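You operate a simulated robot arm through the tools that you are given. There is no shell and no other tool.

Carry out the task below with a simulated robot arm. There is one attempt and no reset: what you move stays moved.

TASK
Dye jar THREE once, add test drops till it turns yellow and dial in the count.
Fine: count dial on the test drops used; jar on the tile, tile pushed in. Set down upright: what you pick out.

The check looks at the end state, three seconds after you hand in, the way a careful person would. Anything else that was tipped, shoved, dropped, spilled or broken makes it a failure.

THE ROBOT
A 6-joint arm with a two-finger gripper, fixed in place. Base frame: the origin is at the foot of the arm, x ahead of it, y to its left, z up; the work surface is at about z = 912. Readings come in mm, degrees, newtons and seconds.
With the tool pointing down near the work surface it reaches from about 140 to 680 mm from the base axis. Its first joint turns from -66.0 to 66.0 degrees. Payload 2.45 kg.
The TCP is the grasp point between the finger pads, 30 mm short of the fingertips. In the tool frame z runs along the fingers and y along their closing line. Largest opening 106 mm; the body of the gripper starts 79 mm behind the TCP.
Orientation is that of the tool frame in the base frame, as [roll, pitch, yaw] about the fixed x, y, z axes, in that order (R = Rz(yaw) Ry(pitch) Rx(roll)). With the fingers straight down and closing along the base's y, the tool's x points along the base's -x, its y along +y and its z along -z.

THE INTERFACE
- The arm moves only by the tool jog_arm. Its argument "steps" is a list of rows, each a list of 3 entries, a list of its own where there are three numbers: the shift along the base's x, y, z in mm, then the turn, a rotation vector about the base's x, y, z in degrees, then the opening in per cent of the stroke, from 0 (shut) to 100 (fully open). In form: [[[dx, dy, dz], [rx, ry, rz], fingers], ...]. A call has 1 to 20 rows; each row is the pose to reach, as a shift and turn from the pose commanded when the call began. A row lasts 0.2 s, in which the tool goes at most 50 mm and 8.6 degrees; a call with a longer step from one row to the next is refused whole, and so is a gripper value outside its range. Where a pose cannot be reached the arm comes as near as it can. A force on the tool above 70 N (or 10 N above the force at the start of the call, whichever is more), or a blocked arm, ends the call early, and 0.2 s more pass. The fingers move at their own pace (about 153 mm/s each) and stop on an object; they squeeze with about 36 N. The grip force told is the motor's: it shows also when the fingers shut on nothing. Time passes only in rows, and 0.2 s behind the last, so rows that repeat a pose let the fingers close. It gives the time, the measured TCP pose, the force on the tool (base axes), the opening and the grip force at its end, in the units of the frame above (readings bear some noise), with the torque about the TCP (base axes, N m) and any sound that the robot's microphone picked up.
- Cameras (640 x 400 px; columns grow to the right, rows downward): "scene" is fixed at [49.2, 404.3, 1411.7]; the picture's right is [-0.83, -0.56, 0.00], its down [-0.29, 0.43, -0.85] and it looks along [0.48, -0.71, -0.52] (base axes); focal length 256 px, centre (320, 200). "wrist" rides on the gripper at [76, -2, -106] in the tool frame; the picture's right is [0.02, 1.00, 0.00], its down [-0.78, 0.02, -0.62] and it looks along [-0.62, 0.01, 0.78] (tool axes); focal length 247 px, centre (320, 200).
- camera(camera): a new picture of that camera. The clock stands still meanwhile.
- point_at(camera, pixels): for up to 12 pixels [column, row] of the newest picture of that camera ("zoom" is the newest enlarged one), the place [x, y, z] in the base frame of the surface seen there, good to about 3 mm. The clock stands still meanwhile.
- zoom(camera, box): a new picture of the part [left, top, right, bottom] of that camera's present view, enlarged. The clock stands still meanwhile.
- close_job(): hands the job in; it is judged then, once.

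Open the gripper and draw the arm clear of the work before you hand the job in, unless the task says otherwise.

The tools are called after ">>>" as name(argument=value, ...) on one line, values as JSON. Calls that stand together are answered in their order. jog_arm: Moves the arm, as the interface text tells. Its arguments: {"type":"object","properties":{"steps":{"type":"array"}},"required":["steps"]} The other tools are called the same way: camera (camera) takes a picture; point_at (camera, pixels) gives the place of the surface under pixels of a picture; zoom (camera, box) takes an enlarged picture of a part of a camera's view; close_job () hands the job in.

At the start:

```text
time: 0.0
tool_pos: [365.5, 184.5, 1290.3]
tool_rot: [180.0, 0.1, 180.0]
wrist_force: [-0.1, -0.5, -0.1]
moment: [-0.02, 0.0, 0.0]
opening: 105.9
gripper_force: 0.1
```

scene: 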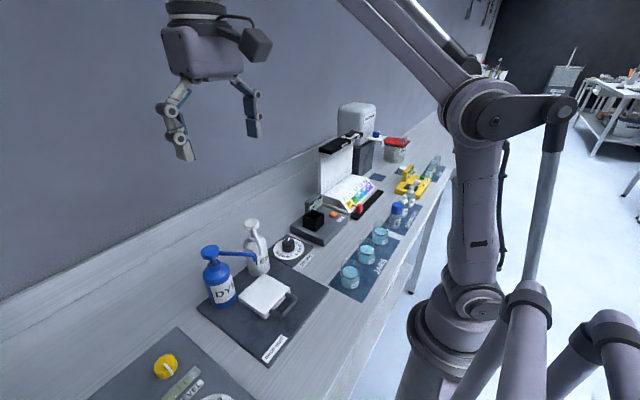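
wrist: 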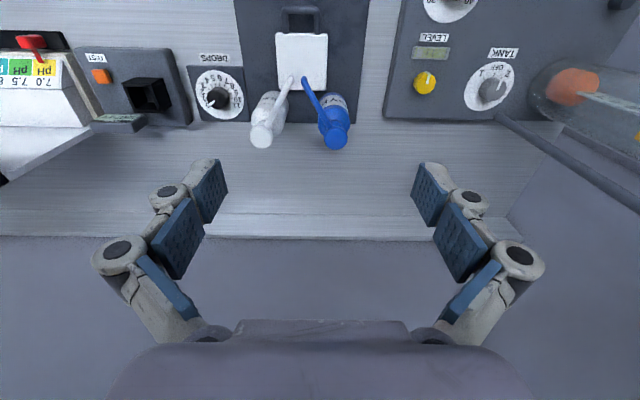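

The first pictures show two pump bottles (blue DYE, white), a white tile with a handle, a count dial at about (290,246), and jars around (350-380, 240-280). I take fresh pictures and enlargements to see details.

>>> zoom(camera="scene", box=[180, 200, 340, 370])

>>> zoom(camera="scene", box=[320, 170, 460, 300])

>>> zoom(camera="wrist", box=[180, 0, 380, 160])

>>> zoom(camera="scene", box=[280, 90, 440, 250])

```text
2.35 times, centred on (260, 285) of scene
```

zoom: 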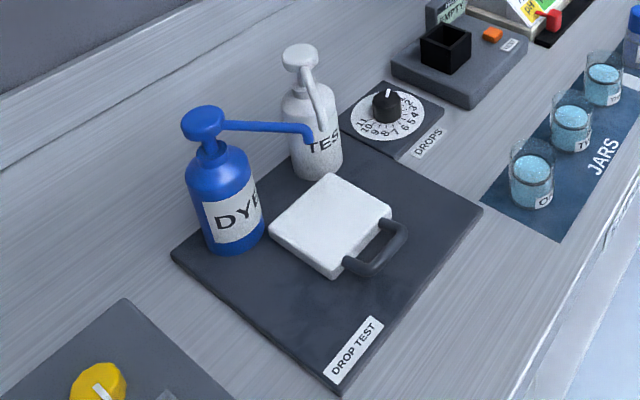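

```text
3.08 times, centred on (390, 235) of scene
```

zoom: 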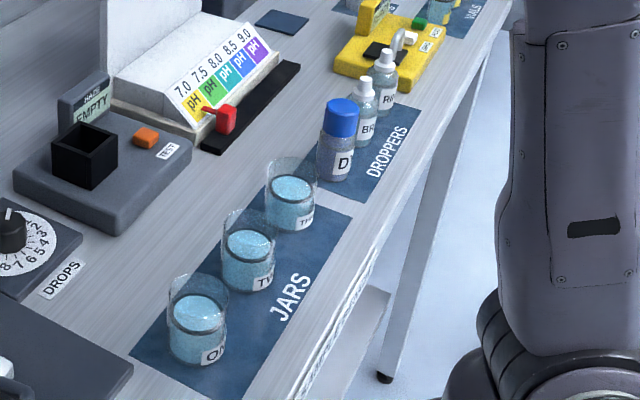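

```text
2.50 times, centred on (280, 80) of wrist
```

zoom: 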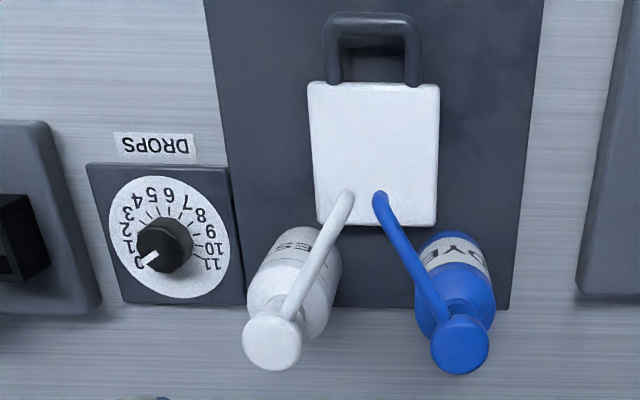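

```text
2.50 times, centred on (360, 170) of scene
```

zoom: 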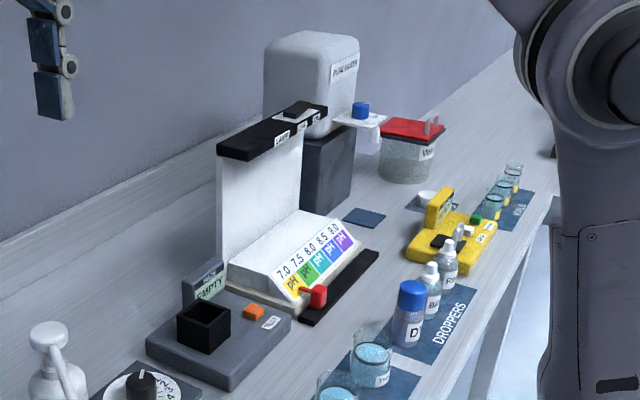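

The tile sits under two spouts with a handle facing the arm; the dial reads 0..11. Now I measure key points on the wrist view and scene view.

>>> camera(camera="wrist")

>>> camera(camera="scene")

>>> point_at(camera="wrist", pixels=[[277, 34], [327, 34], [326, 90], [280, 89], [290, 79], [306, 81], [265, 137], [335, 142], [302, 8], [218, 97], [362, 121], [243, 121]])

>>> point_at(camera="scene", pixels=[[350, 270], [367, 249], [380, 232], [351, 285], [367, 262], [383, 241], [398, 208], [290, 238], [253, 258], [210, 252], [285, 305], [250, 225]])

```text
taken
```

wrist: 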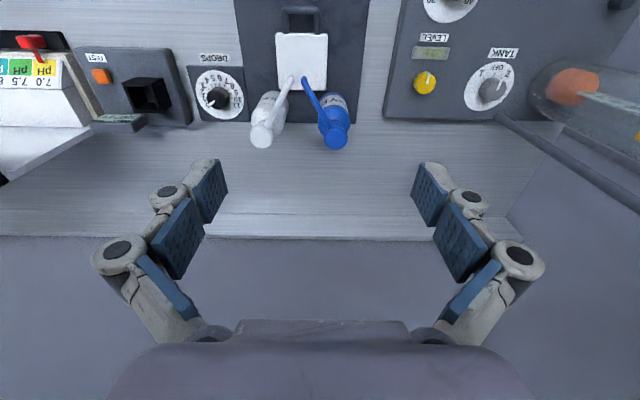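

```text
taken
```

scene: 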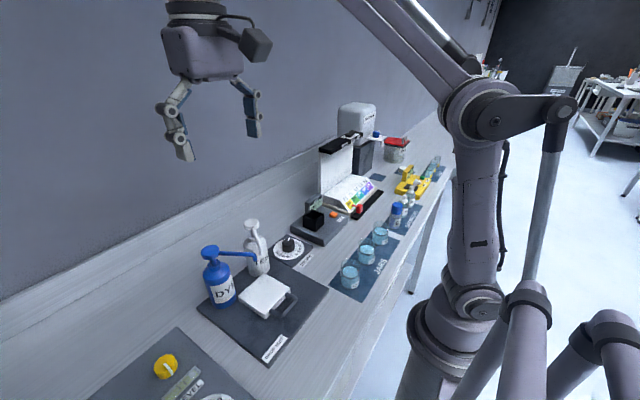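

```text
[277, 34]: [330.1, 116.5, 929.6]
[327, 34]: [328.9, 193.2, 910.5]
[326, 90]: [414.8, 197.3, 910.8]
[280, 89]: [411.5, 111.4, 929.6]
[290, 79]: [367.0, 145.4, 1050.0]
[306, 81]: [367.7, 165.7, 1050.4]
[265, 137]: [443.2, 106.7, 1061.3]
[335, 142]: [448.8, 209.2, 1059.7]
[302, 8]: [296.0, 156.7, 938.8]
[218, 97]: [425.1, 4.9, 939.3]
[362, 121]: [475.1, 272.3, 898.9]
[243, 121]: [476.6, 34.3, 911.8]
```

```text
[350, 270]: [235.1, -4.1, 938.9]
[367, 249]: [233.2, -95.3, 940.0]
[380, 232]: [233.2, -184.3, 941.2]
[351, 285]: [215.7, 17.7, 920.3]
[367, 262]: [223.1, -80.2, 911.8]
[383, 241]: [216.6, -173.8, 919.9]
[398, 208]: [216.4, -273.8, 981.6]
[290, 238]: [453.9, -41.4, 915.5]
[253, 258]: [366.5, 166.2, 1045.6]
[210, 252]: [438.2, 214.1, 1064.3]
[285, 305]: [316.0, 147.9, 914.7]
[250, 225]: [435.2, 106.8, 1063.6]
```

Jars stand along x≈234 at y≈-4, -95, -184 (z of liquid ≈940), the spouts end at about (367,145) and (367,166) at z≈1050, the tile handle is near x≈296. I move the arm up high over the jars to look at them with the wrist camera.

>>> jog_arm(steps=[[[-10, -40, 0], [0, 0, 0], 100], [[-20, -80, 0], [0, 0, 0], 100], [[-30, -120, 0], [0, 0, 0], 100], [[-40, -160, 0], [0, 0, 0], 100], [[-50, -200, 0], [0, 0, 0], 100], [[-60, -240, -10], [0, 0, 0], 100], [[-70, -280, -20], [0, 0, 0], 100], [[-80, -280, -40], [0, 0, 0], 100]])

>>> camera(camera="wrist")

>>> camera(camera="scene")

```text
time: 1.8
tool_pos: [286.9, -95.7, 1251.6]
tool_rot: [179.9, 0.0, -180.0]
wrist_force: [-0.5, 0.1, 0.5]
moment: [0.0, -0.01, -0.02]
opening: 106.0
gripper_force: 0.2
```

```text
taken
```

wrist: 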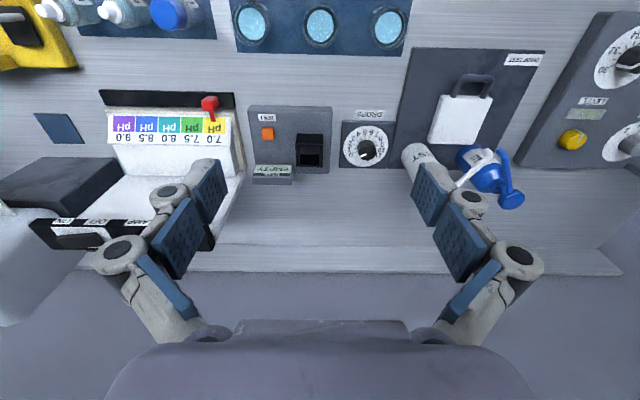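

```text
taken
```

scene: 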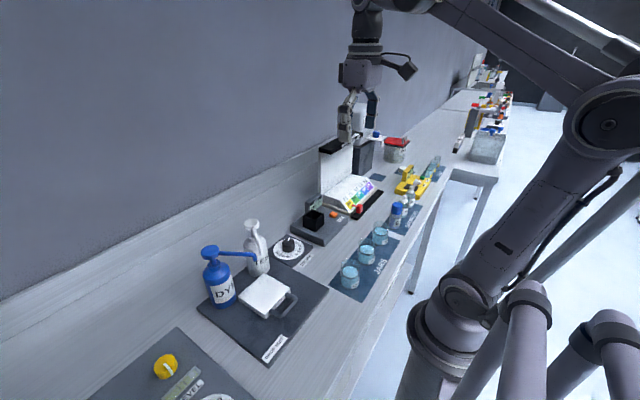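

The three jars appear at the top of the wrist view at (252,24), (319,26), (388,28). I zoom on them in both views to read labels.

>>> zoom(camera="scene", box=[335, 215, 415, 295])

>>> zoom(camera="wrist", box=[220, 0, 420, 60])

>>> zoom(camera="wrist", box=[330, 40, 550, 220])

```text
5.00 times, centred on (375, 255) of scene
```

zoom: 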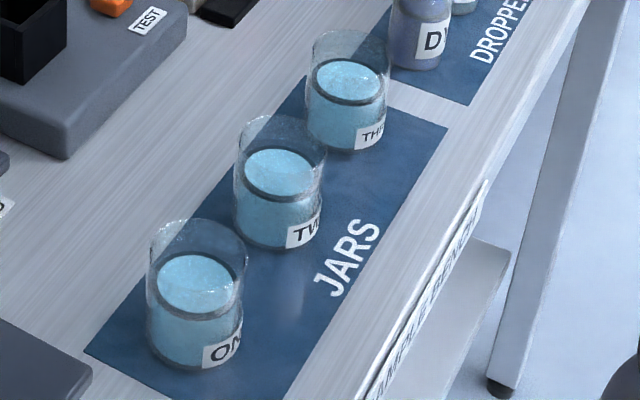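

```text
3.20 times, centred on (320, 30) of wrist
```

zoom: 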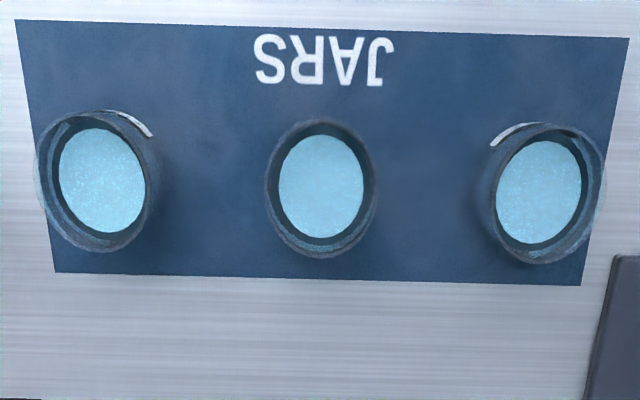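

```text
2.22 times, centred on (440, 130) of wrist
```

zoom: 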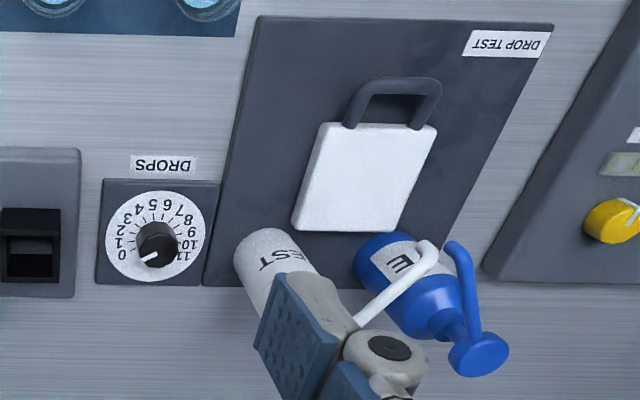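

Labels read ON(E), TW(O), TH(REE): the far jar at y≈-184 is THREE. Let me measure jar rim and base in the scene zoom and the dial/tile in the wrist view.

>>> zoom(camera="scene", box=[365, 218, 397, 250])

>>> point_at(camera="wrist", pixels=[[231, 25], [270, 25], [252, 7], [252, 42], [252, 24], [319, 26], [388, 28], [466, 78], [456, 84], [476, 84], [461, 120], [432, 140]])

```text
12.50 times, centred on (381, 234) of scene
```

zoom: 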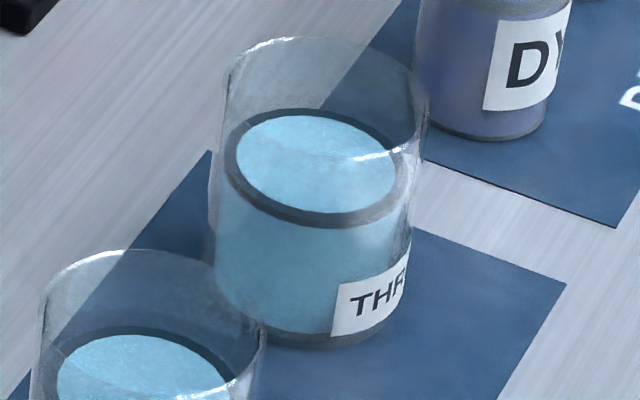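

```text
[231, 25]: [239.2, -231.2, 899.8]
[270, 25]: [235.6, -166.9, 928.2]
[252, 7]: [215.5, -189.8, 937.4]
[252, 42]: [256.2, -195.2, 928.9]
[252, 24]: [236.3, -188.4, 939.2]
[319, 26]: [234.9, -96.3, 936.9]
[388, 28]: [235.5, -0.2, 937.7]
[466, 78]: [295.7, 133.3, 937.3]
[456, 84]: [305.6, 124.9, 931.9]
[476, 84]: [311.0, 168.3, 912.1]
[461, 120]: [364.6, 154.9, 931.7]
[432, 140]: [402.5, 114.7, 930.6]
```

Jar THREE is confirmed at about (236,-187), roughly 50 mm wide and 55 mm tall. I go over in front of the tile to look at it and its handle from close by.

>>> jog_arm(steps=[[[0, 42, 0], [0, 0, 0], 100], [[0, 84, 0], [0, 0, 0], 100], [[0, 126, 0], [0, 0, 0], 100], [[0, 168, 0], [0, 0, 0], 100], [[0, 210, 0], [0, 0, 0], 100], [[0, 251, 0], [0, 0, 0], 100], [[0, 251, -40], [0, 0, 0], 100], [[0, 251, -80], [0, 0, 0], 100], [[0, 251, -120], [0, 0, 0], 100], [[0, 251, -150], [0, 0, 0], 100]])

>>> camera(camera="wrist")

>>> camera(camera="scene")

```text
time: 4.0
tool_pos: [283.7, 154.7, 1100.6]
tool_rot: [179.9, 0.0, -179.9]
wrist_force: [-0.6, 0.1, 0.1]
moment: [-0.01, -0.01, 0.02]
opening: 106.0
gripper_force: 0.1
```

```text
taken
```

wrist: 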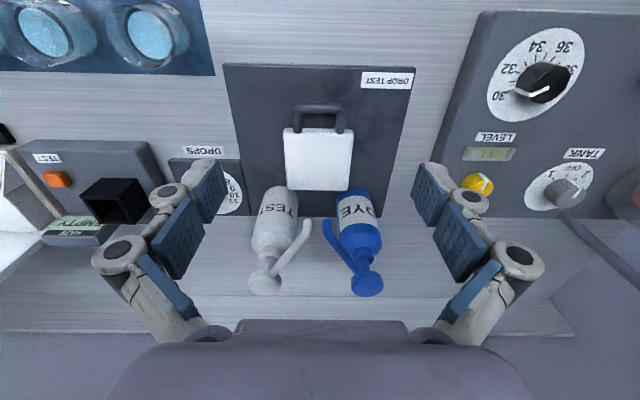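

```text
taken
```

scene: 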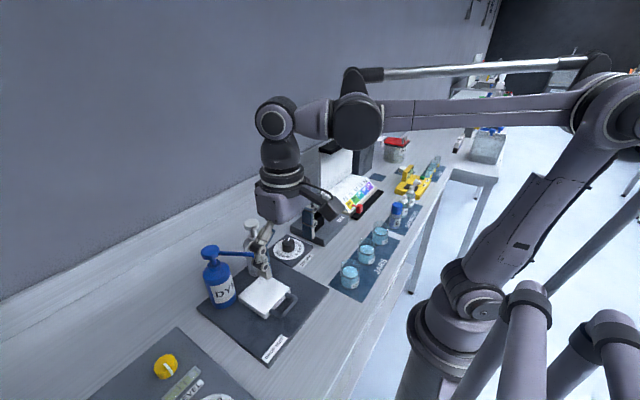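

>>> zoom(camera="wrist", box=[210, 60, 430, 310])

>>> point_at(camera="wrist", pixels=[[286, 130], [352, 130], [350, 188], [288, 188], [319, 107], [296, 115], [342, 117], [319, 160], [318, 122], [305, 223], [327, 222], [265, 277]])

>>> point_at(camera="wrist", pixels=[[366, 285], [263, 285], [285, 200], [353, 202], [245, 205], [232, 195], [230, 66], [413, 69]])

```text
1.60 times, centred on (320, 185) of wrist
```

zoom: 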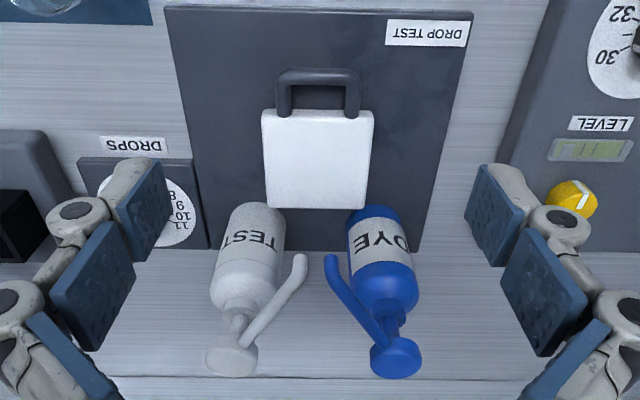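

```text
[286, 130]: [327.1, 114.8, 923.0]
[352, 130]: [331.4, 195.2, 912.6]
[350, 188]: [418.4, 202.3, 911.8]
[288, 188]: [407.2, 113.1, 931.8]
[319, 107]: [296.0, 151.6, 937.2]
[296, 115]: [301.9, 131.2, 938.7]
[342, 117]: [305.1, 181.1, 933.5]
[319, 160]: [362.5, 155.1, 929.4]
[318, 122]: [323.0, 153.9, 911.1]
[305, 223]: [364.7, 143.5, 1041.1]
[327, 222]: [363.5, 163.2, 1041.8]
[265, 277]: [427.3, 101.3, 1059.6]
```

```text
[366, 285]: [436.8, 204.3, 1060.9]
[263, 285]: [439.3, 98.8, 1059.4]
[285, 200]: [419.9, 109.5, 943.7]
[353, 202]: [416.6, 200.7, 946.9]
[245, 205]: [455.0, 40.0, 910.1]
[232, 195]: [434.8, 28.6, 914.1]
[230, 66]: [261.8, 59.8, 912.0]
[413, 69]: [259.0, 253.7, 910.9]
```

The handle is a flat U about 58 mm wide centred near y≈154, bar at x≈296, z≈937; the tile (centre ≈ (368,154)) sits under the spouts at x≈365. I lower the open gripper over the handle, closing direction along y.

>>> jog_arm(steps=[[[10, -1, -40], [0, 0, 0], 90], [[18, -1, -80], [0, 0, 0], 85], [[18, -1, -115], [0, 0, 0], 85], [[18, -1, -140], [0, 0, 0], 85], [[18, -1, -152], [0, 0, 0], 85]])

>>> camera(camera="wrist")

>>> camera(camera="scene")

```text
time: 5.2
tool_pos: [303.9, 154.2, 948.5]
tool_rot: [179.8, 0.0, -180.0]
wrist_force: [-0.3, 0.0, -0.3]
moment: [-0.02, -0.02, -0.01]
opening: 90.1
gripper_force: 0.0
```

```text
taken
```

wrist: 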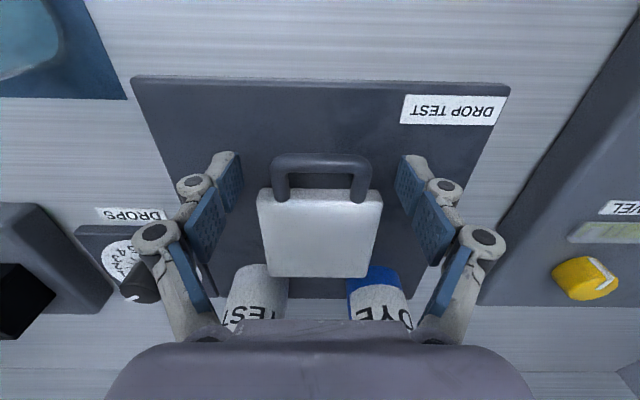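

```text
taken
```

scene: 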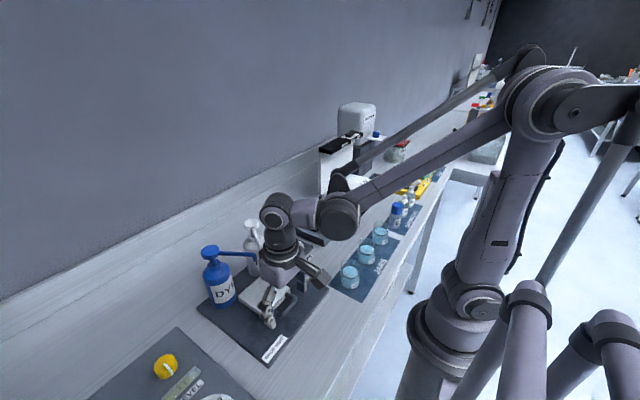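

The fingers straddle the handle symmetrically (pads at columns 226 and 412, handle 270–370). I close on the handle.

>>> jog_arm(steps=[[[18, -1, -152], [0, 0, 0], 60], [[18, -1, -152], [0, 0, 0], 45], [[18, -1, -152], [0, 0, 0], 45]])

>>> camera(camera="wrist")

```text
refused: row 1 steps farther than a row can; nothing moved
```

```text
taken
```

wrist: 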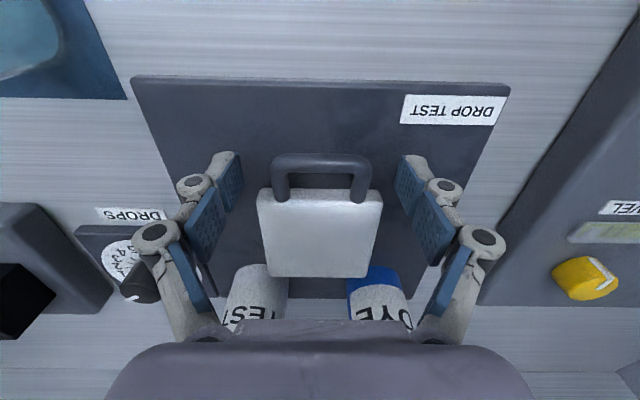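

That call was refused since shifts count from the new call's start; I close in place with zero shift this time.

>>> jog_arm(steps=[[[0, 0, 0], [0, 0, 0], 65], [[0, 0, 0], [0, 0, 0], 50], [[0, 0, 0], [0, 0, 0], 45], [[0, 0, 0], [0, 0, 0], 45]])

>>> camera(camera="wrist")

```text
time: 6.2
tool_pos: [302.5, 155.1, 949.4]
tool_rot: [179.8, 0.1, -180.0]
wrist_force: [-0.1, 5.0, 2.2]
moment: [0.22, 0.07, -0.1]
opening: 60.2
gripper_force: 45.0
```

```text
taken
```

wrist: 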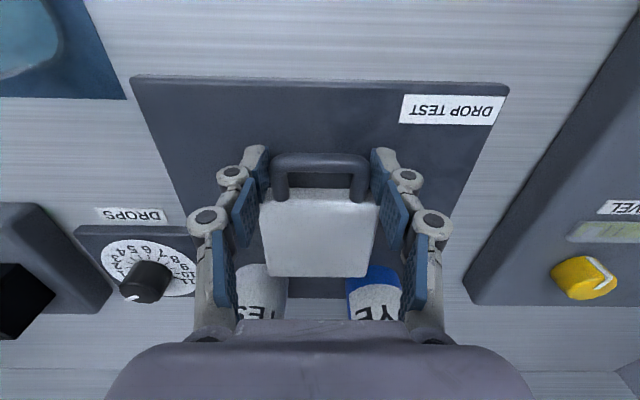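

The handle is gripped (opening 60 mm, grip 45 N). I pull the tile slowly toward the base by 80 mm.

>>> jog_arm(steps=[[[-5, 0, 0], [0, 0, 0], 45], [[-12, 0, 0], [0, 0, 0], 45], [[-20, 0, 0], [0, 0, 0], 45], [[-28, 0, 0], [0, 0, 0], 45], [[-36, 0, 0], [0, 0, 0], 45], [[-44, 0, 0], [0, 0, 0], 45], [[-52, 0, 0], [0, 0, 0], 45], [[-60, 0, 0], [0, 0, 0], 45], [[-68, 0, 0], [0, 0, 0], 45], [[-75, 0, 0], [0, 0, 0], 45], [[-80, 0, 0], [0, 0, 0], 45]])

>>> camera(camera="wrist")

>>> camera(camera="scene")

```text
time: 8.6
tool_pos: [223.7, 154.9, 949.8]
tool_rot: [179.9, 0.1, -179.9]
wrist_force: [-0.1, 10.7, -29.5]
moment: [0.37, -0.37, 0.11]
opening: 60.0
gripper_force: 44.8
```

```text
taken
```

wrist: 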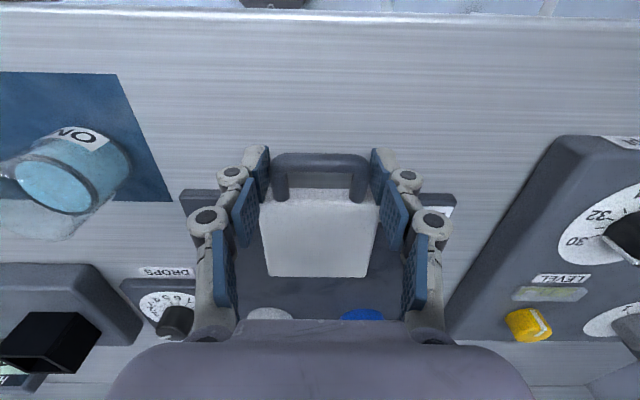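

```text
taken
```

scene: 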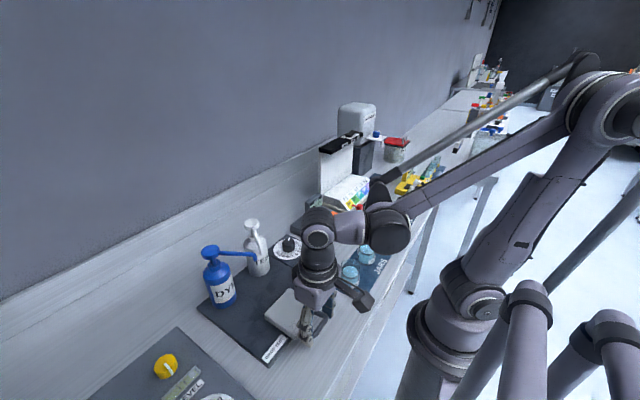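

The tile followed by about 80 mm (handle now at x≈220). I release the handle and rise straight up.

>>> jog_arm(steps=[[[0, 0, 0], [0, 0, 0], 65], [[0, 0, 0], [0, 0, 0], 85], [[0, 0, 0], [0, 0, 0], 85], [[0, 0, 30], [0, 0, 0], 85], [[0, 0, 70], [0, 0, 0], 85], [[0, 0, 115], [0, 0, 0], 85], [[0, 0, 160], [0, 0, 0], 85], [[0, 0, 200], [0, 0, 0], 85]])

>>> camera(camera="wrist")

>>> camera(camera="scene")

```text
time: 10.4
tool_pos: [223.2, 154.9, 1150.7]
tool_rot: [179.8, 0.1, 180.0]
wrist_force: [-0.8, -0.3, -0.1]
moment: [0.0, -0.02, 0.01]
opening: 90.2
gripper_force: 0.0
```

```text
taken
```

wrist: 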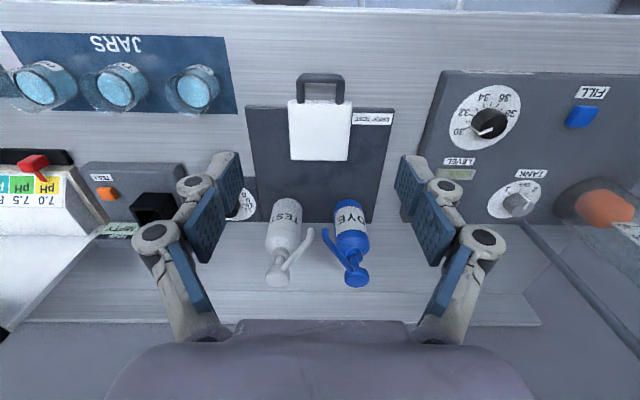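

```text
taken
```

scene: 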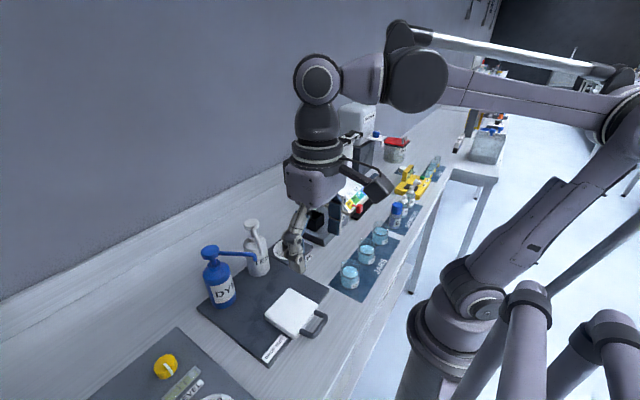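

>>> zoom(camera="wrist", box=[240, 60, 400, 220])

>>> point_at(camera="wrist", pixels=[[290, 103], [349, 103], [347, 159], [291, 159], [319, 130], [319, 76], [311, 230], [326, 230]])

>>> point_at(camera="scene", pixels=[[266, 314], [290, 290], [320, 304], [296, 335], [294, 311], [318, 330], [326, 316]])

```text
2.50 times, centred on (320, 140) of wrist
```

zoom: 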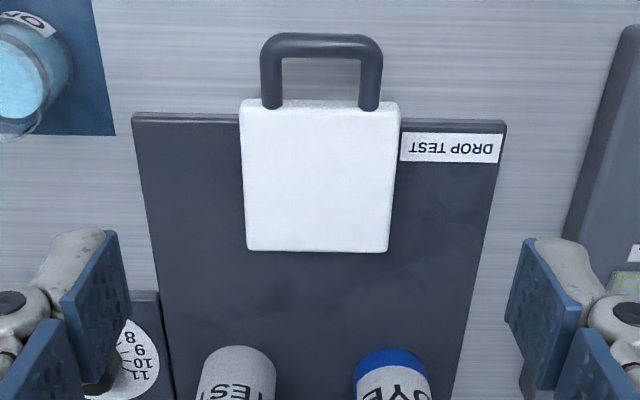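

```text
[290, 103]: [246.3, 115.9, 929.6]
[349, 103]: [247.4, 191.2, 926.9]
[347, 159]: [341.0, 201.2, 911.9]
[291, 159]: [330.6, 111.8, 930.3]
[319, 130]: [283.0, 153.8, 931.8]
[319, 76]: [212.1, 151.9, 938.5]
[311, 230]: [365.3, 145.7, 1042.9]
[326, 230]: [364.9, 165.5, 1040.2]
```

```text
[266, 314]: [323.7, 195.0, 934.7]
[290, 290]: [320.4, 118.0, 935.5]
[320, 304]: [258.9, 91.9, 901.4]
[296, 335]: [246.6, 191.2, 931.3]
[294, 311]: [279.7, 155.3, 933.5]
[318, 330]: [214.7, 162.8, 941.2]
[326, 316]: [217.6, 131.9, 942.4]
```

The tile now spans x≈245–328, centre ≈(286,154). So I will set the jar at about (285,155). I now go over jar THREE with the tool turned 45° so that the fingers miss the neighbours.

>>> jog_arm(steps=[[[1, -38, 0], [0, 0, 5], 85], [[3, -76, 0], [0, 0, 10], 85], [[4, -114, 0], [0, 0, 15], 85], [[6, -152, 0], [0, 0, 20], 85], [[7, -190, 0], [0, 0, 25], 85], [[8, -228, 0], [0, 0, 30], 85], [[10, -266, 0], [0, 0, 35], 85], [[11, -304, -20], [0, 0, 40], 80], [[12.5, -341, -48], [0, 0, 45], 75], [[12.5, -341, -48], [0, 0, 45], 75]])

>>> camera(camera="wrist")

>>> camera(camera="scene")

```text
time: 12.6
tool_pos: [234.1, -184.5, 1099.9]
tool_rot: [179.9, 0.1, -135.1]
wrist_force: [0.0, -0.6, 0.3]
moment: [0.01, 0.0, 0.04]
opening: 79.4
gripper_force: 0.1
```

```text
taken
```

wrist: 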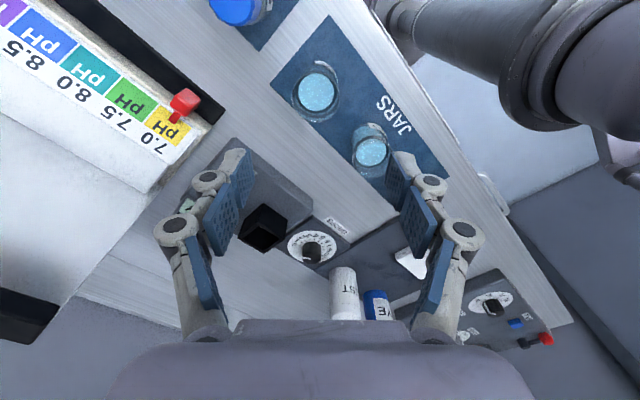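

```text
taken
```

scene: 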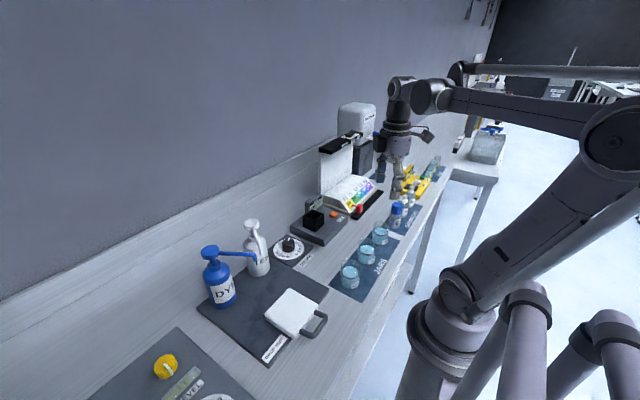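

In the wrist view jar THREE is at (319,90), next to the blue-capped dropper. I zoom and measure its centre.

>>> zoom(camera="wrist", box=[270, 50, 370, 130])

>>> point_at(camera="wrist", pixels=[[317, 92], [300, 92], [334, 92], [317, 76], [317, 108], [370, 152], [235, 10]])

```text
5.00 times, centred on (320, 90) of wrist
```

zoom: 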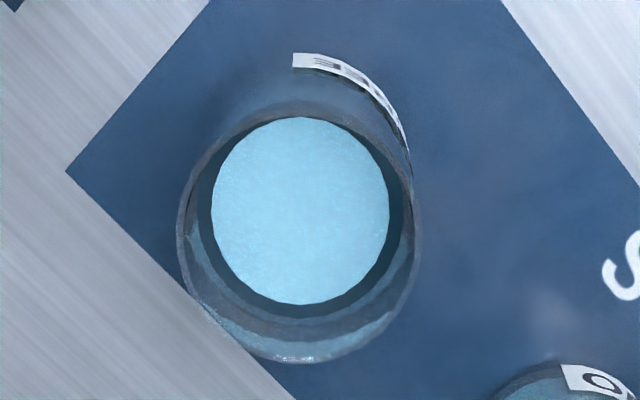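

```text
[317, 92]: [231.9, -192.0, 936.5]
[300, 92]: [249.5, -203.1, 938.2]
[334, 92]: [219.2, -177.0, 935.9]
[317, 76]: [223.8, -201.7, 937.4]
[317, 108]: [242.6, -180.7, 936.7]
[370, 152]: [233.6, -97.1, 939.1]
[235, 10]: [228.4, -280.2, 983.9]
```

Estimates put jar THREE's centre at about (234,-190). I come lower, to just above its rim, and check the alignment again.

>>> jog_arm(steps=[[[-1, -2, -30], [0, 0, 0], 75], [[-1.5, -3.5, -60], [0, 0, 0], 75], [[-1.5, -3.5, -85], [0, 0, 0], 75], [[-1.5, -3.5, -85], [0, 0, 0], 75]])

>>> camera(camera="wrist")

>>> zoom(camera="scene", box=[350, 160, 430, 260])

```text
time: 13.6
tool_pos: [233.1, -188.0, 1016.9]
tool_rot: [179.9, 0.1, -135.1]
wrist_force: [-0.6, -0.1, 0.8]
moment: [0.01, 0.03, -0.01]
opening: 79.3
gripper_force: 0.0
```

```text
taken
```

wrist: 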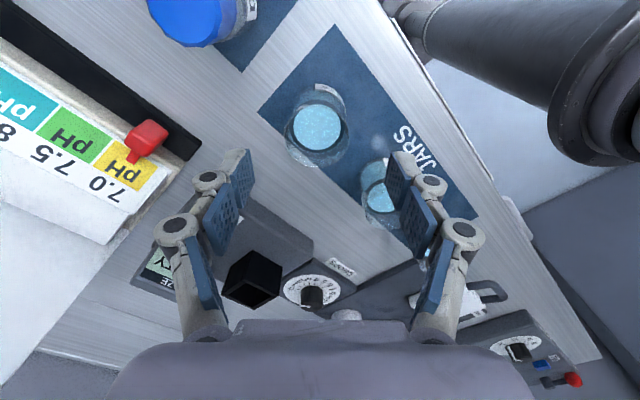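

```text
4.00 times, centred on (390, 210) of scene
```

zoom: 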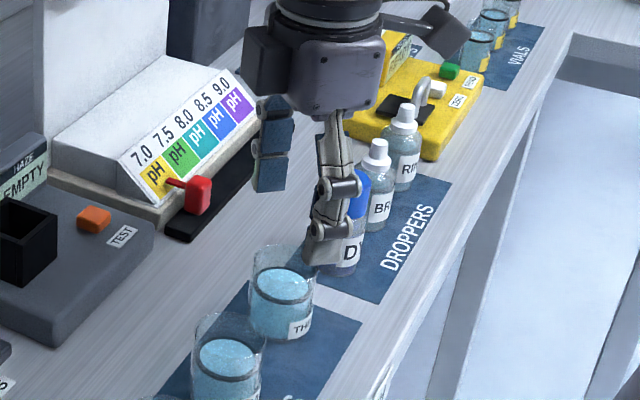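

The fingers are about centred on the jar in the closing direction (columns 240/398 vs jar at ~317). I zoom to measure the jar along the other direction.

>>> zoom(camera="wrist", box=[270, 70, 370, 180])

>>> point_at(camera="wrist", pixels=[[317, 128], [297, 128], [337, 128], [317, 108], [317, 147], [320, 85], [333, 88]])

```text
3.64 times, centred on (320, 125) of wrist
```

zoom: 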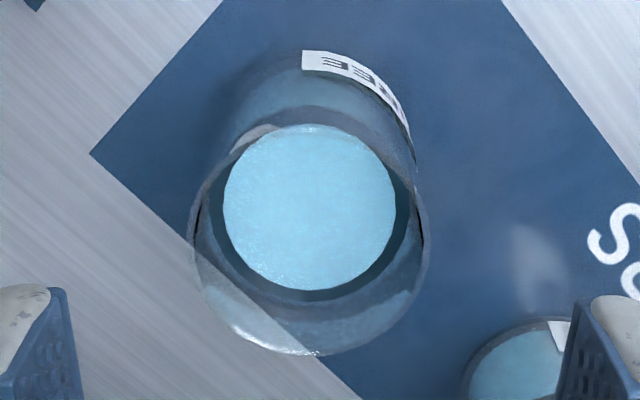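

```text
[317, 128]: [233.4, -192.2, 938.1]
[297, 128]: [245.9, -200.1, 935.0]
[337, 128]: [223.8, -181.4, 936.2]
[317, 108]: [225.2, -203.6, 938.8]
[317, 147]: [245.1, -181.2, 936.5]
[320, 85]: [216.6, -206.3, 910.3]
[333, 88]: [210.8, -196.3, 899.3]
```

Jar centre relative to the tool is about (+1.7,-3.3) mm. I correct that and descend around the jar to z≈947.

>>> jog_arm(steps=[[[1.7, -3.3, 0], [0, 0, 0], 75], [[1.7, -3.3, -20], [0, 0, 0], 75], [[1.7, -3.3, -40], [0, 0, 0], 75], [[1.7, -3.3, -58], [0, 0, 0], 75], [[1.7, -3.3, -70], [0, 0, 0], 75], [[1.7, -3.3, -70], [0, 0, 0], 75]])

>>> camera(camera="wrist")

>>> zoom(camera="scene", box=[340, 170, 440, 270])

```text
time: 15.0
tool_pos: [236.0, -192.3, 946.6]
tool_rot: [179.9, 0.1, -135.0]
wrist_force: [-0.8, -0.3, -0.3]
moment: [-0.02, -0.02, -0.04]
opening: 79.4
gripper_force: 0.0
```

```text
taken
```

wrist: 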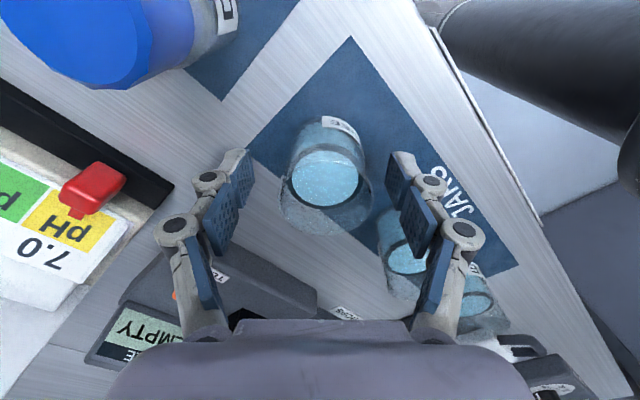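

```text
4.00 times, centred on (390, 220) of scene
```

zoom: 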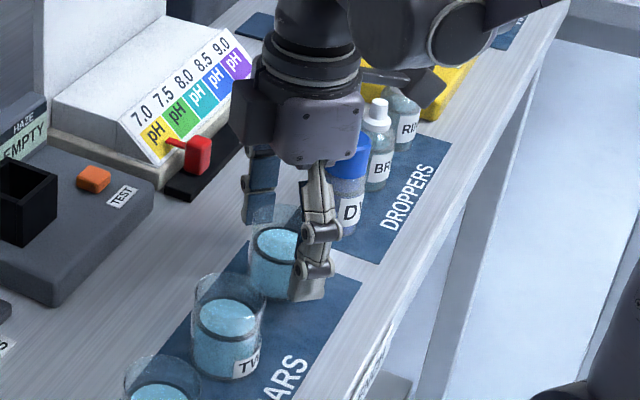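

The jar looks slightly right of centre between the pads (jar ~327 vs pads' mid ~319). I zoom in to quantify before closing.

>>> zoom(camera="wrist", box=[230, 100, 420, 250])

>>> point_at(camera="wrist", pixels=[[326, 178], [300, 178], [350, 178], [326, 160], [326, 198], [238, 190], [400, 190]])

```text
2.67 times, centred on (325, 175) of wrist
```

zoom: 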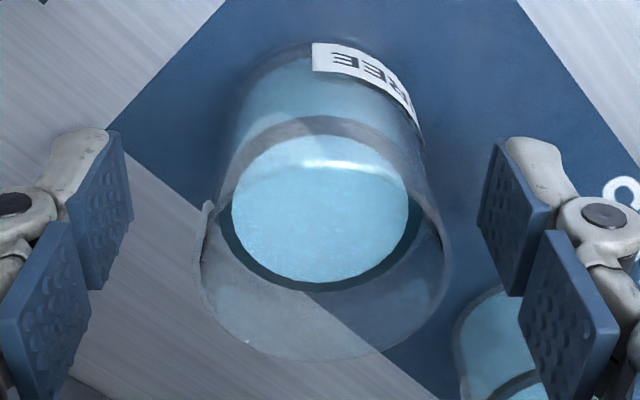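

```text
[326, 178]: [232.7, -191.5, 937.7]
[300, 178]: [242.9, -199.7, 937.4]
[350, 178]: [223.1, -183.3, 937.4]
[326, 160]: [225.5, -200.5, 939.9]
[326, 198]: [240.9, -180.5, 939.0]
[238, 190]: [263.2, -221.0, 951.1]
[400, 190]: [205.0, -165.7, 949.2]
```

Pad midpoint is about (234.1,-193.3) and jar centre about (233,-190.5). I shift by (-1,+2.8) and close gently on the jar.

>>> jog_arm(steps=[[[-1, 2.8, 0], [0, 0, 0], 75], [[-1, 2.8, 0], [0, 0, 0], 60], [[-1, 2.8, 0], [0, 0, 0], 52], [[-1, 2.8, 0], [0, 0, 0], 46], [[-1, 2.8, 0], [0, 0, 0], 40], [[-1, 2.8, 0], [0, 0, 0], 40]])

>>> camera(camera="wrist")

```text
time: 16.4
tool_pos: [235.2, -188.9, 946.8]
tool_rot: [179.9, 0.1, -135.1]
wrist_force: [-0.9, 0.6, 4.4]
moment: [-0.02, 0.05, -0.02]
opening: 44.7
gripper_force: 36.2
```

```text
taken
```

wrist: 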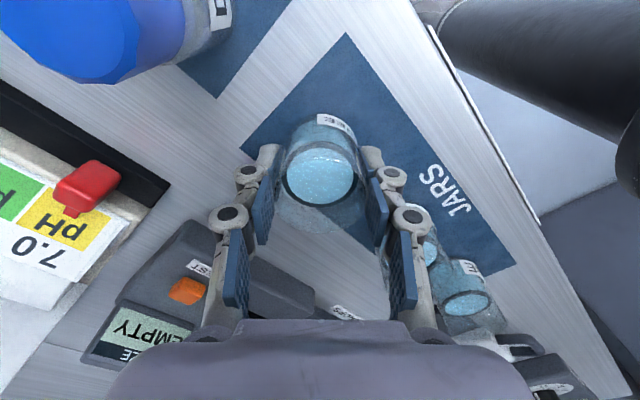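

The jar is held at 44.7 mm with 36 N. I lift it straight up gently.

>>> jog_arm(steps=[[[0, 0, 4], [0, 0, 0], 40], [[0, 0, 12], [0, 0, 0], 40], [[0, 0, 25], [0, 0, 0], 40], [[0, 0, 40], [0, 0, 0], 40], [[0, 0, 55], [0, 0, 0], 40], [[0, 0, 70], [0, 0, 0], 40], [[0, 0, 85], [0, 0, 0], 40], [[0, 0, 100], [0, 0, 0], 40], [[0, 0, 105], [0, 0, 0], 40]])

>>> camera(camera="wrist")

>>> camera(camera="scene")

```text
time: 18.4
tool_pos: [235.7, -189.7, 1051.7]
tool_rot: [180.0, 0.2, -135.0]
wrist_force: [0.7, 0.2, -1.2]
moment: [-0.01, -0.02, 0.0]
opening: 44.7
gripper_force: 35.9
```

```text
taken
```

wrist: 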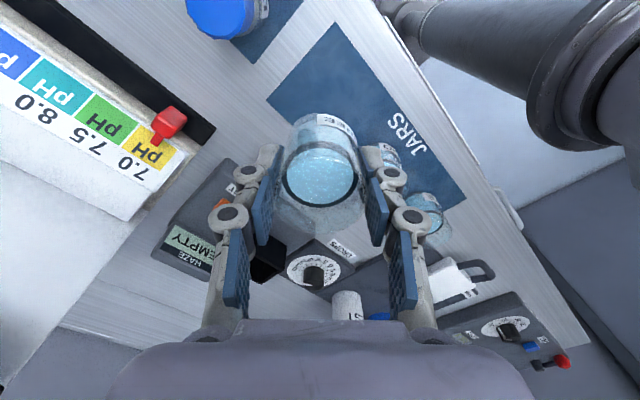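

```text
taken
```

scene: 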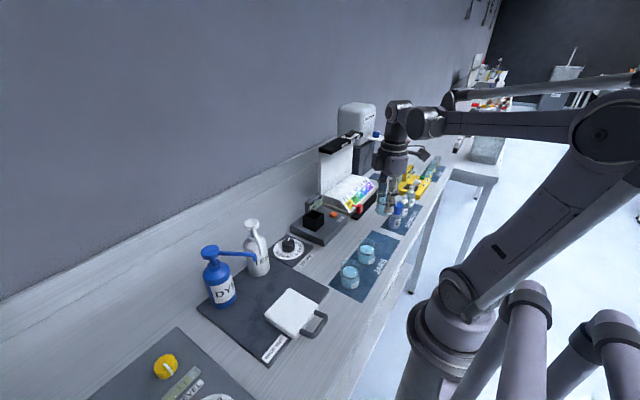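

The jar is held well. I carry it level over to above the tile at about (285,155), at a moderate pace.

>>> jog_arm(steps=[[[1, 8, 0], [0, 0, 0], 40], [[3, 22, 0], [0, 0, 0], 40], [[6, 42, 0], [0, 0, 0], 40], [[10, 66, 0], [0, 0, 0], 40], [[14, 92, 0], [0, 0, 0], 40], [[18, 118, 0], [0, 0, 0], 40], [[22, 144, 0], [0, 0, 0], 40], [[26, 170, 0], [0, 0, 0], 40], [[30, 196, 0], [0, 0, 0], 40], [[34, 222, 0], [0, 0, 0], 40], [[38, 248, 0], [0, 0, 0], 40], [[41, 274, 0], [0, 0, 0], 40], [[44, 298, 0], [0, 0, 0], 40], [[46, 318, 0], [0, 0, 0], 40], [[48, 333, 0], [0, 0, 0], 40], [[49, 341, 0], [0, 0, 0], 40], [[49.5, 345, 0], [0, 0, 0], 40], [[49.5, 345, 0], [0, 0, 0], 40]])

>>> camera(camera="wrist")

>>> camera(camera="scene")

```text
time: 22.2
tool_pos: [286.9, 155.3, 1050.0]
tool_rot: [179.9, 0.1, -135.1]
wrist_force: [-0.3, -0.3, -1.7]
moment: [0.01, -0.01, -0.02]
opening: 45.1
gripper_force: 36.0
```

```text
taken
```

wrist: 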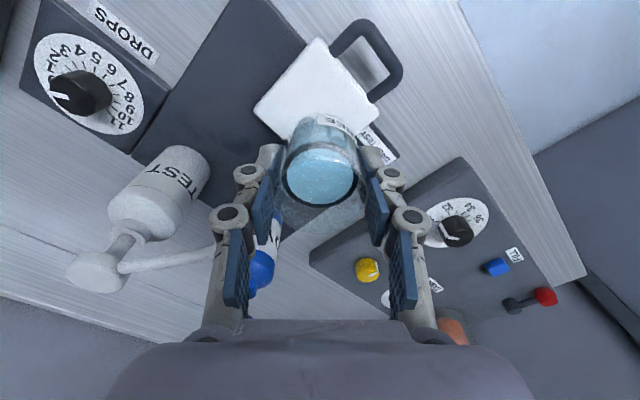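

```text
taken
```

scene: 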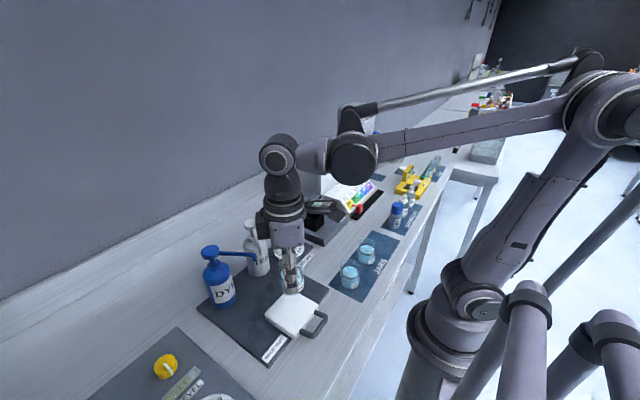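

The jar is above the tile. I descend to about 10 mm above contact and look.

>>> jog_arm(steps=[[[0, 0, -15], [0, 0, 0], 40], [[0, 0, -35], [0, 0, 0], 40], [[0, 0, -52], [0, 0, 0], 40], [[0, 0, -65], [0, 0, 0], 40], [[0, 0, -74], [0, 0, 0], 40], [[0, 0, -74], [0, 0, 0], 40]])

>>> camera(camera="wrist")

>>> zoom(camera="scene", box=[230, 220, 350, 360])

```text
time: 23.6
tool_pos: [285.3, 154.6, 977.4]
tool_rot: [179.9, 0.1, -135.0]
wrist_force: [-0.7, -1.5, 19.8]
moment: [-0.02, 0.05, 0.02]
opening: 44.9
gripper_force: 35.7
```

```text
taken
```

wrist: 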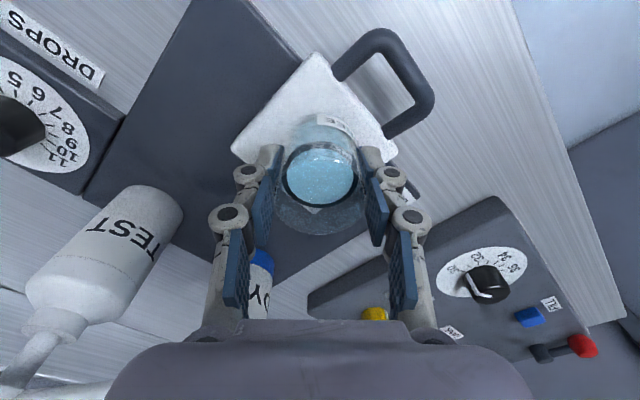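

```text
2.86 times, centred on (290, 290) of scene
```

zoom: 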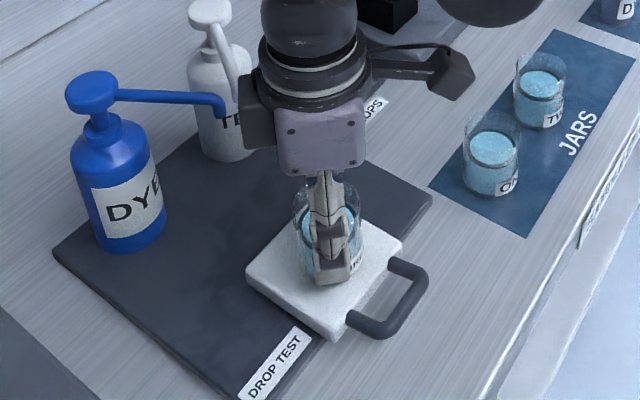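

The reading shows 19.8 N upward already, so the jar seems to have touched. I zoom to check where the jar bottom is relative to the tile.

>>> zoom(camera="scene", box=[265, 280, 325, 345])

>>> zoom(camera="wrist", box=[220, 40, 420, 260])

>>> point_at(camera="wrist", pixels=[[320, 70], [270, 140], [320, 175], [245, 140], [320, 230], [315, 95]])

```text
6.15 times, centred on (295, 312) of scene
```

zoom: 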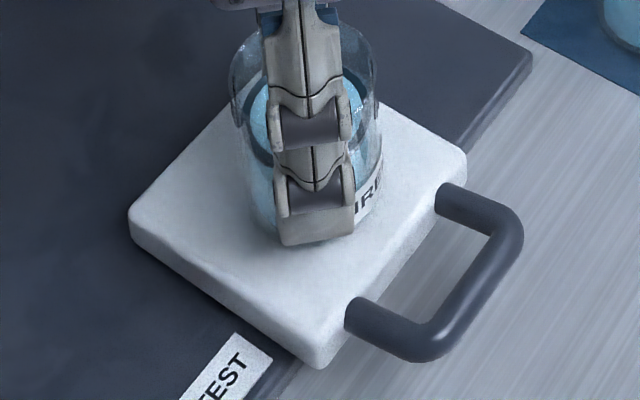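

```text
1.82 times, centred on (320, 150) of wrist
```

zoom: 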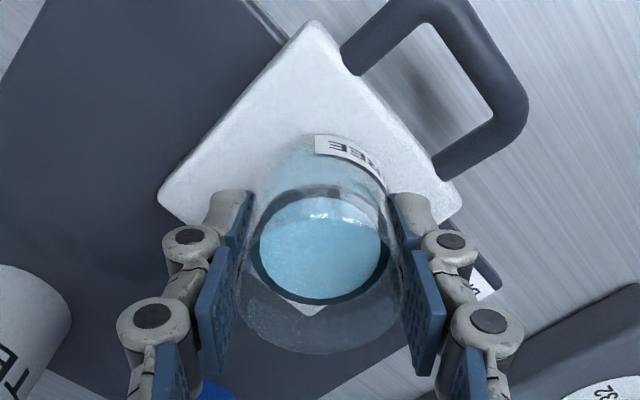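

```text
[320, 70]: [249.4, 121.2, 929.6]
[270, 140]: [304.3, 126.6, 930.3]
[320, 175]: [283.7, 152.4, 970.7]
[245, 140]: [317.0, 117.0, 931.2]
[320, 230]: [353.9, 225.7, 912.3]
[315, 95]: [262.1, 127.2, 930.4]
```

The liquid surface reads z≈971, suggesting the jar is still above the tile (top ≈930), yet the force is 19.8 N. I take another reading without moving.

>>> jog_arm(steps=[[[0, 0, 0], [0, 0, 0], 40], [[0, 0, 0], [0, 0, 0], 40]])

>>> point_at(camera="scene", pixels=[[287, 302], [300, 300], [302, 318], [297, 322], [285, 316], [290, 322]])

```text
time: 24.2
tool_pos: [285.6, 155.1, 978.4]
tool_rot: [179.9, 0.2, -134.9]
wrist_force: [1.5, 1.0, 20.0]
moment: [-0.02, -0.02, -0.02]
opening: 44.9
gripper_force: 35.9
```

```text
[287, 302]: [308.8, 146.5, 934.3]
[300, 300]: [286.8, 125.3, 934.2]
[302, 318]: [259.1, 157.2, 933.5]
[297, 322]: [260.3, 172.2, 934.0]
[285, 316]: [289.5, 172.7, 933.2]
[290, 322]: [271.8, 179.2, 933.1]
```

The 20 N is steady. I zoom in tightly on the jar's bottom edge in the scene view to see whether it touches the tile.

>>> zoom(camera="scene", box=[280, 290, 312, 325])

>>> camera(camera="scene")

```text
11.43 times, centred on (296, 308) of scene
```

zoom: 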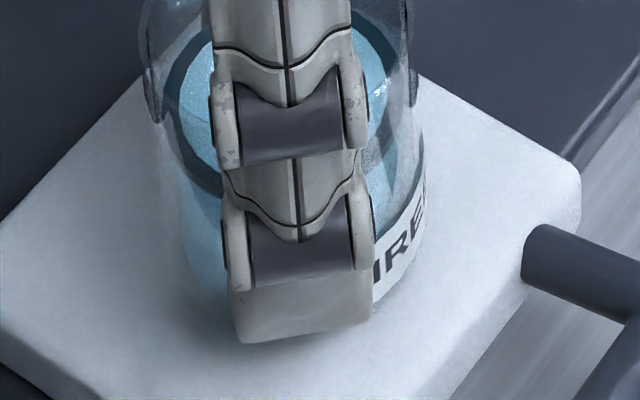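

```text
taken
```

scene: 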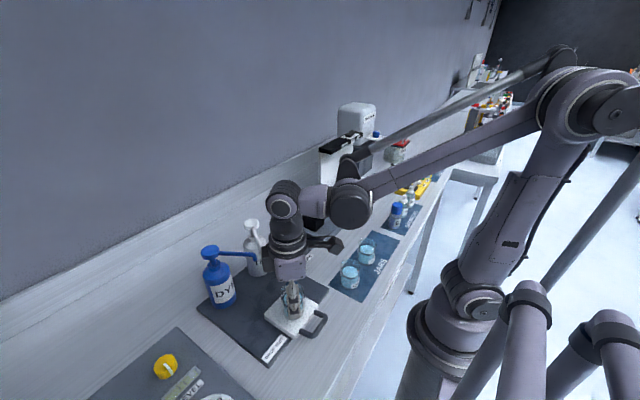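

The jar's bottom edge (around (370,305) in the zoom) sits at z≈930, i.e. it stands on the tile: the jars' mat lies at z≈900, so contact at this height is right. I ease off 1.5 mm, open, and rise straight up.

>>> jog_arm(steps=[[[0, 0, 0.8], [0, 0, 0], 40], [[0, 0, 1.5], [0, 0, 0], 40], [[0, 0, 1.5], [0, 0, 0], 46], [[0, 0, 1.5], [0, 0, 0], 55], [[0, 0, 1.5], [0, 0, 0], 65], [[0, 0, 1.5], [0, 0, 0], 75], [[0, 0, 1.5], [0, 0, 0], 75]])

>>> camera(camera="wrist")

```text
time: 25.8
tool_pos: [285.4, 154.1, 978.4]
tool_rot: [179.9, 0.1, -135.0]
wrist_force: [0.4, 0.4, 0.2]
moment: [0.01, 0.01, -0.02]
opening: 79.5
gripper_force: 0.0
```

```text
taken
```

wrist: 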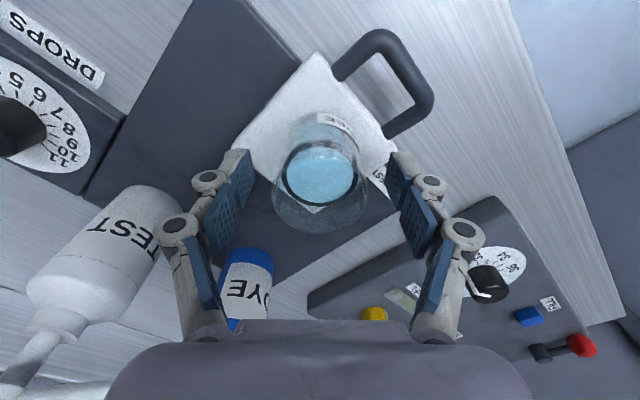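

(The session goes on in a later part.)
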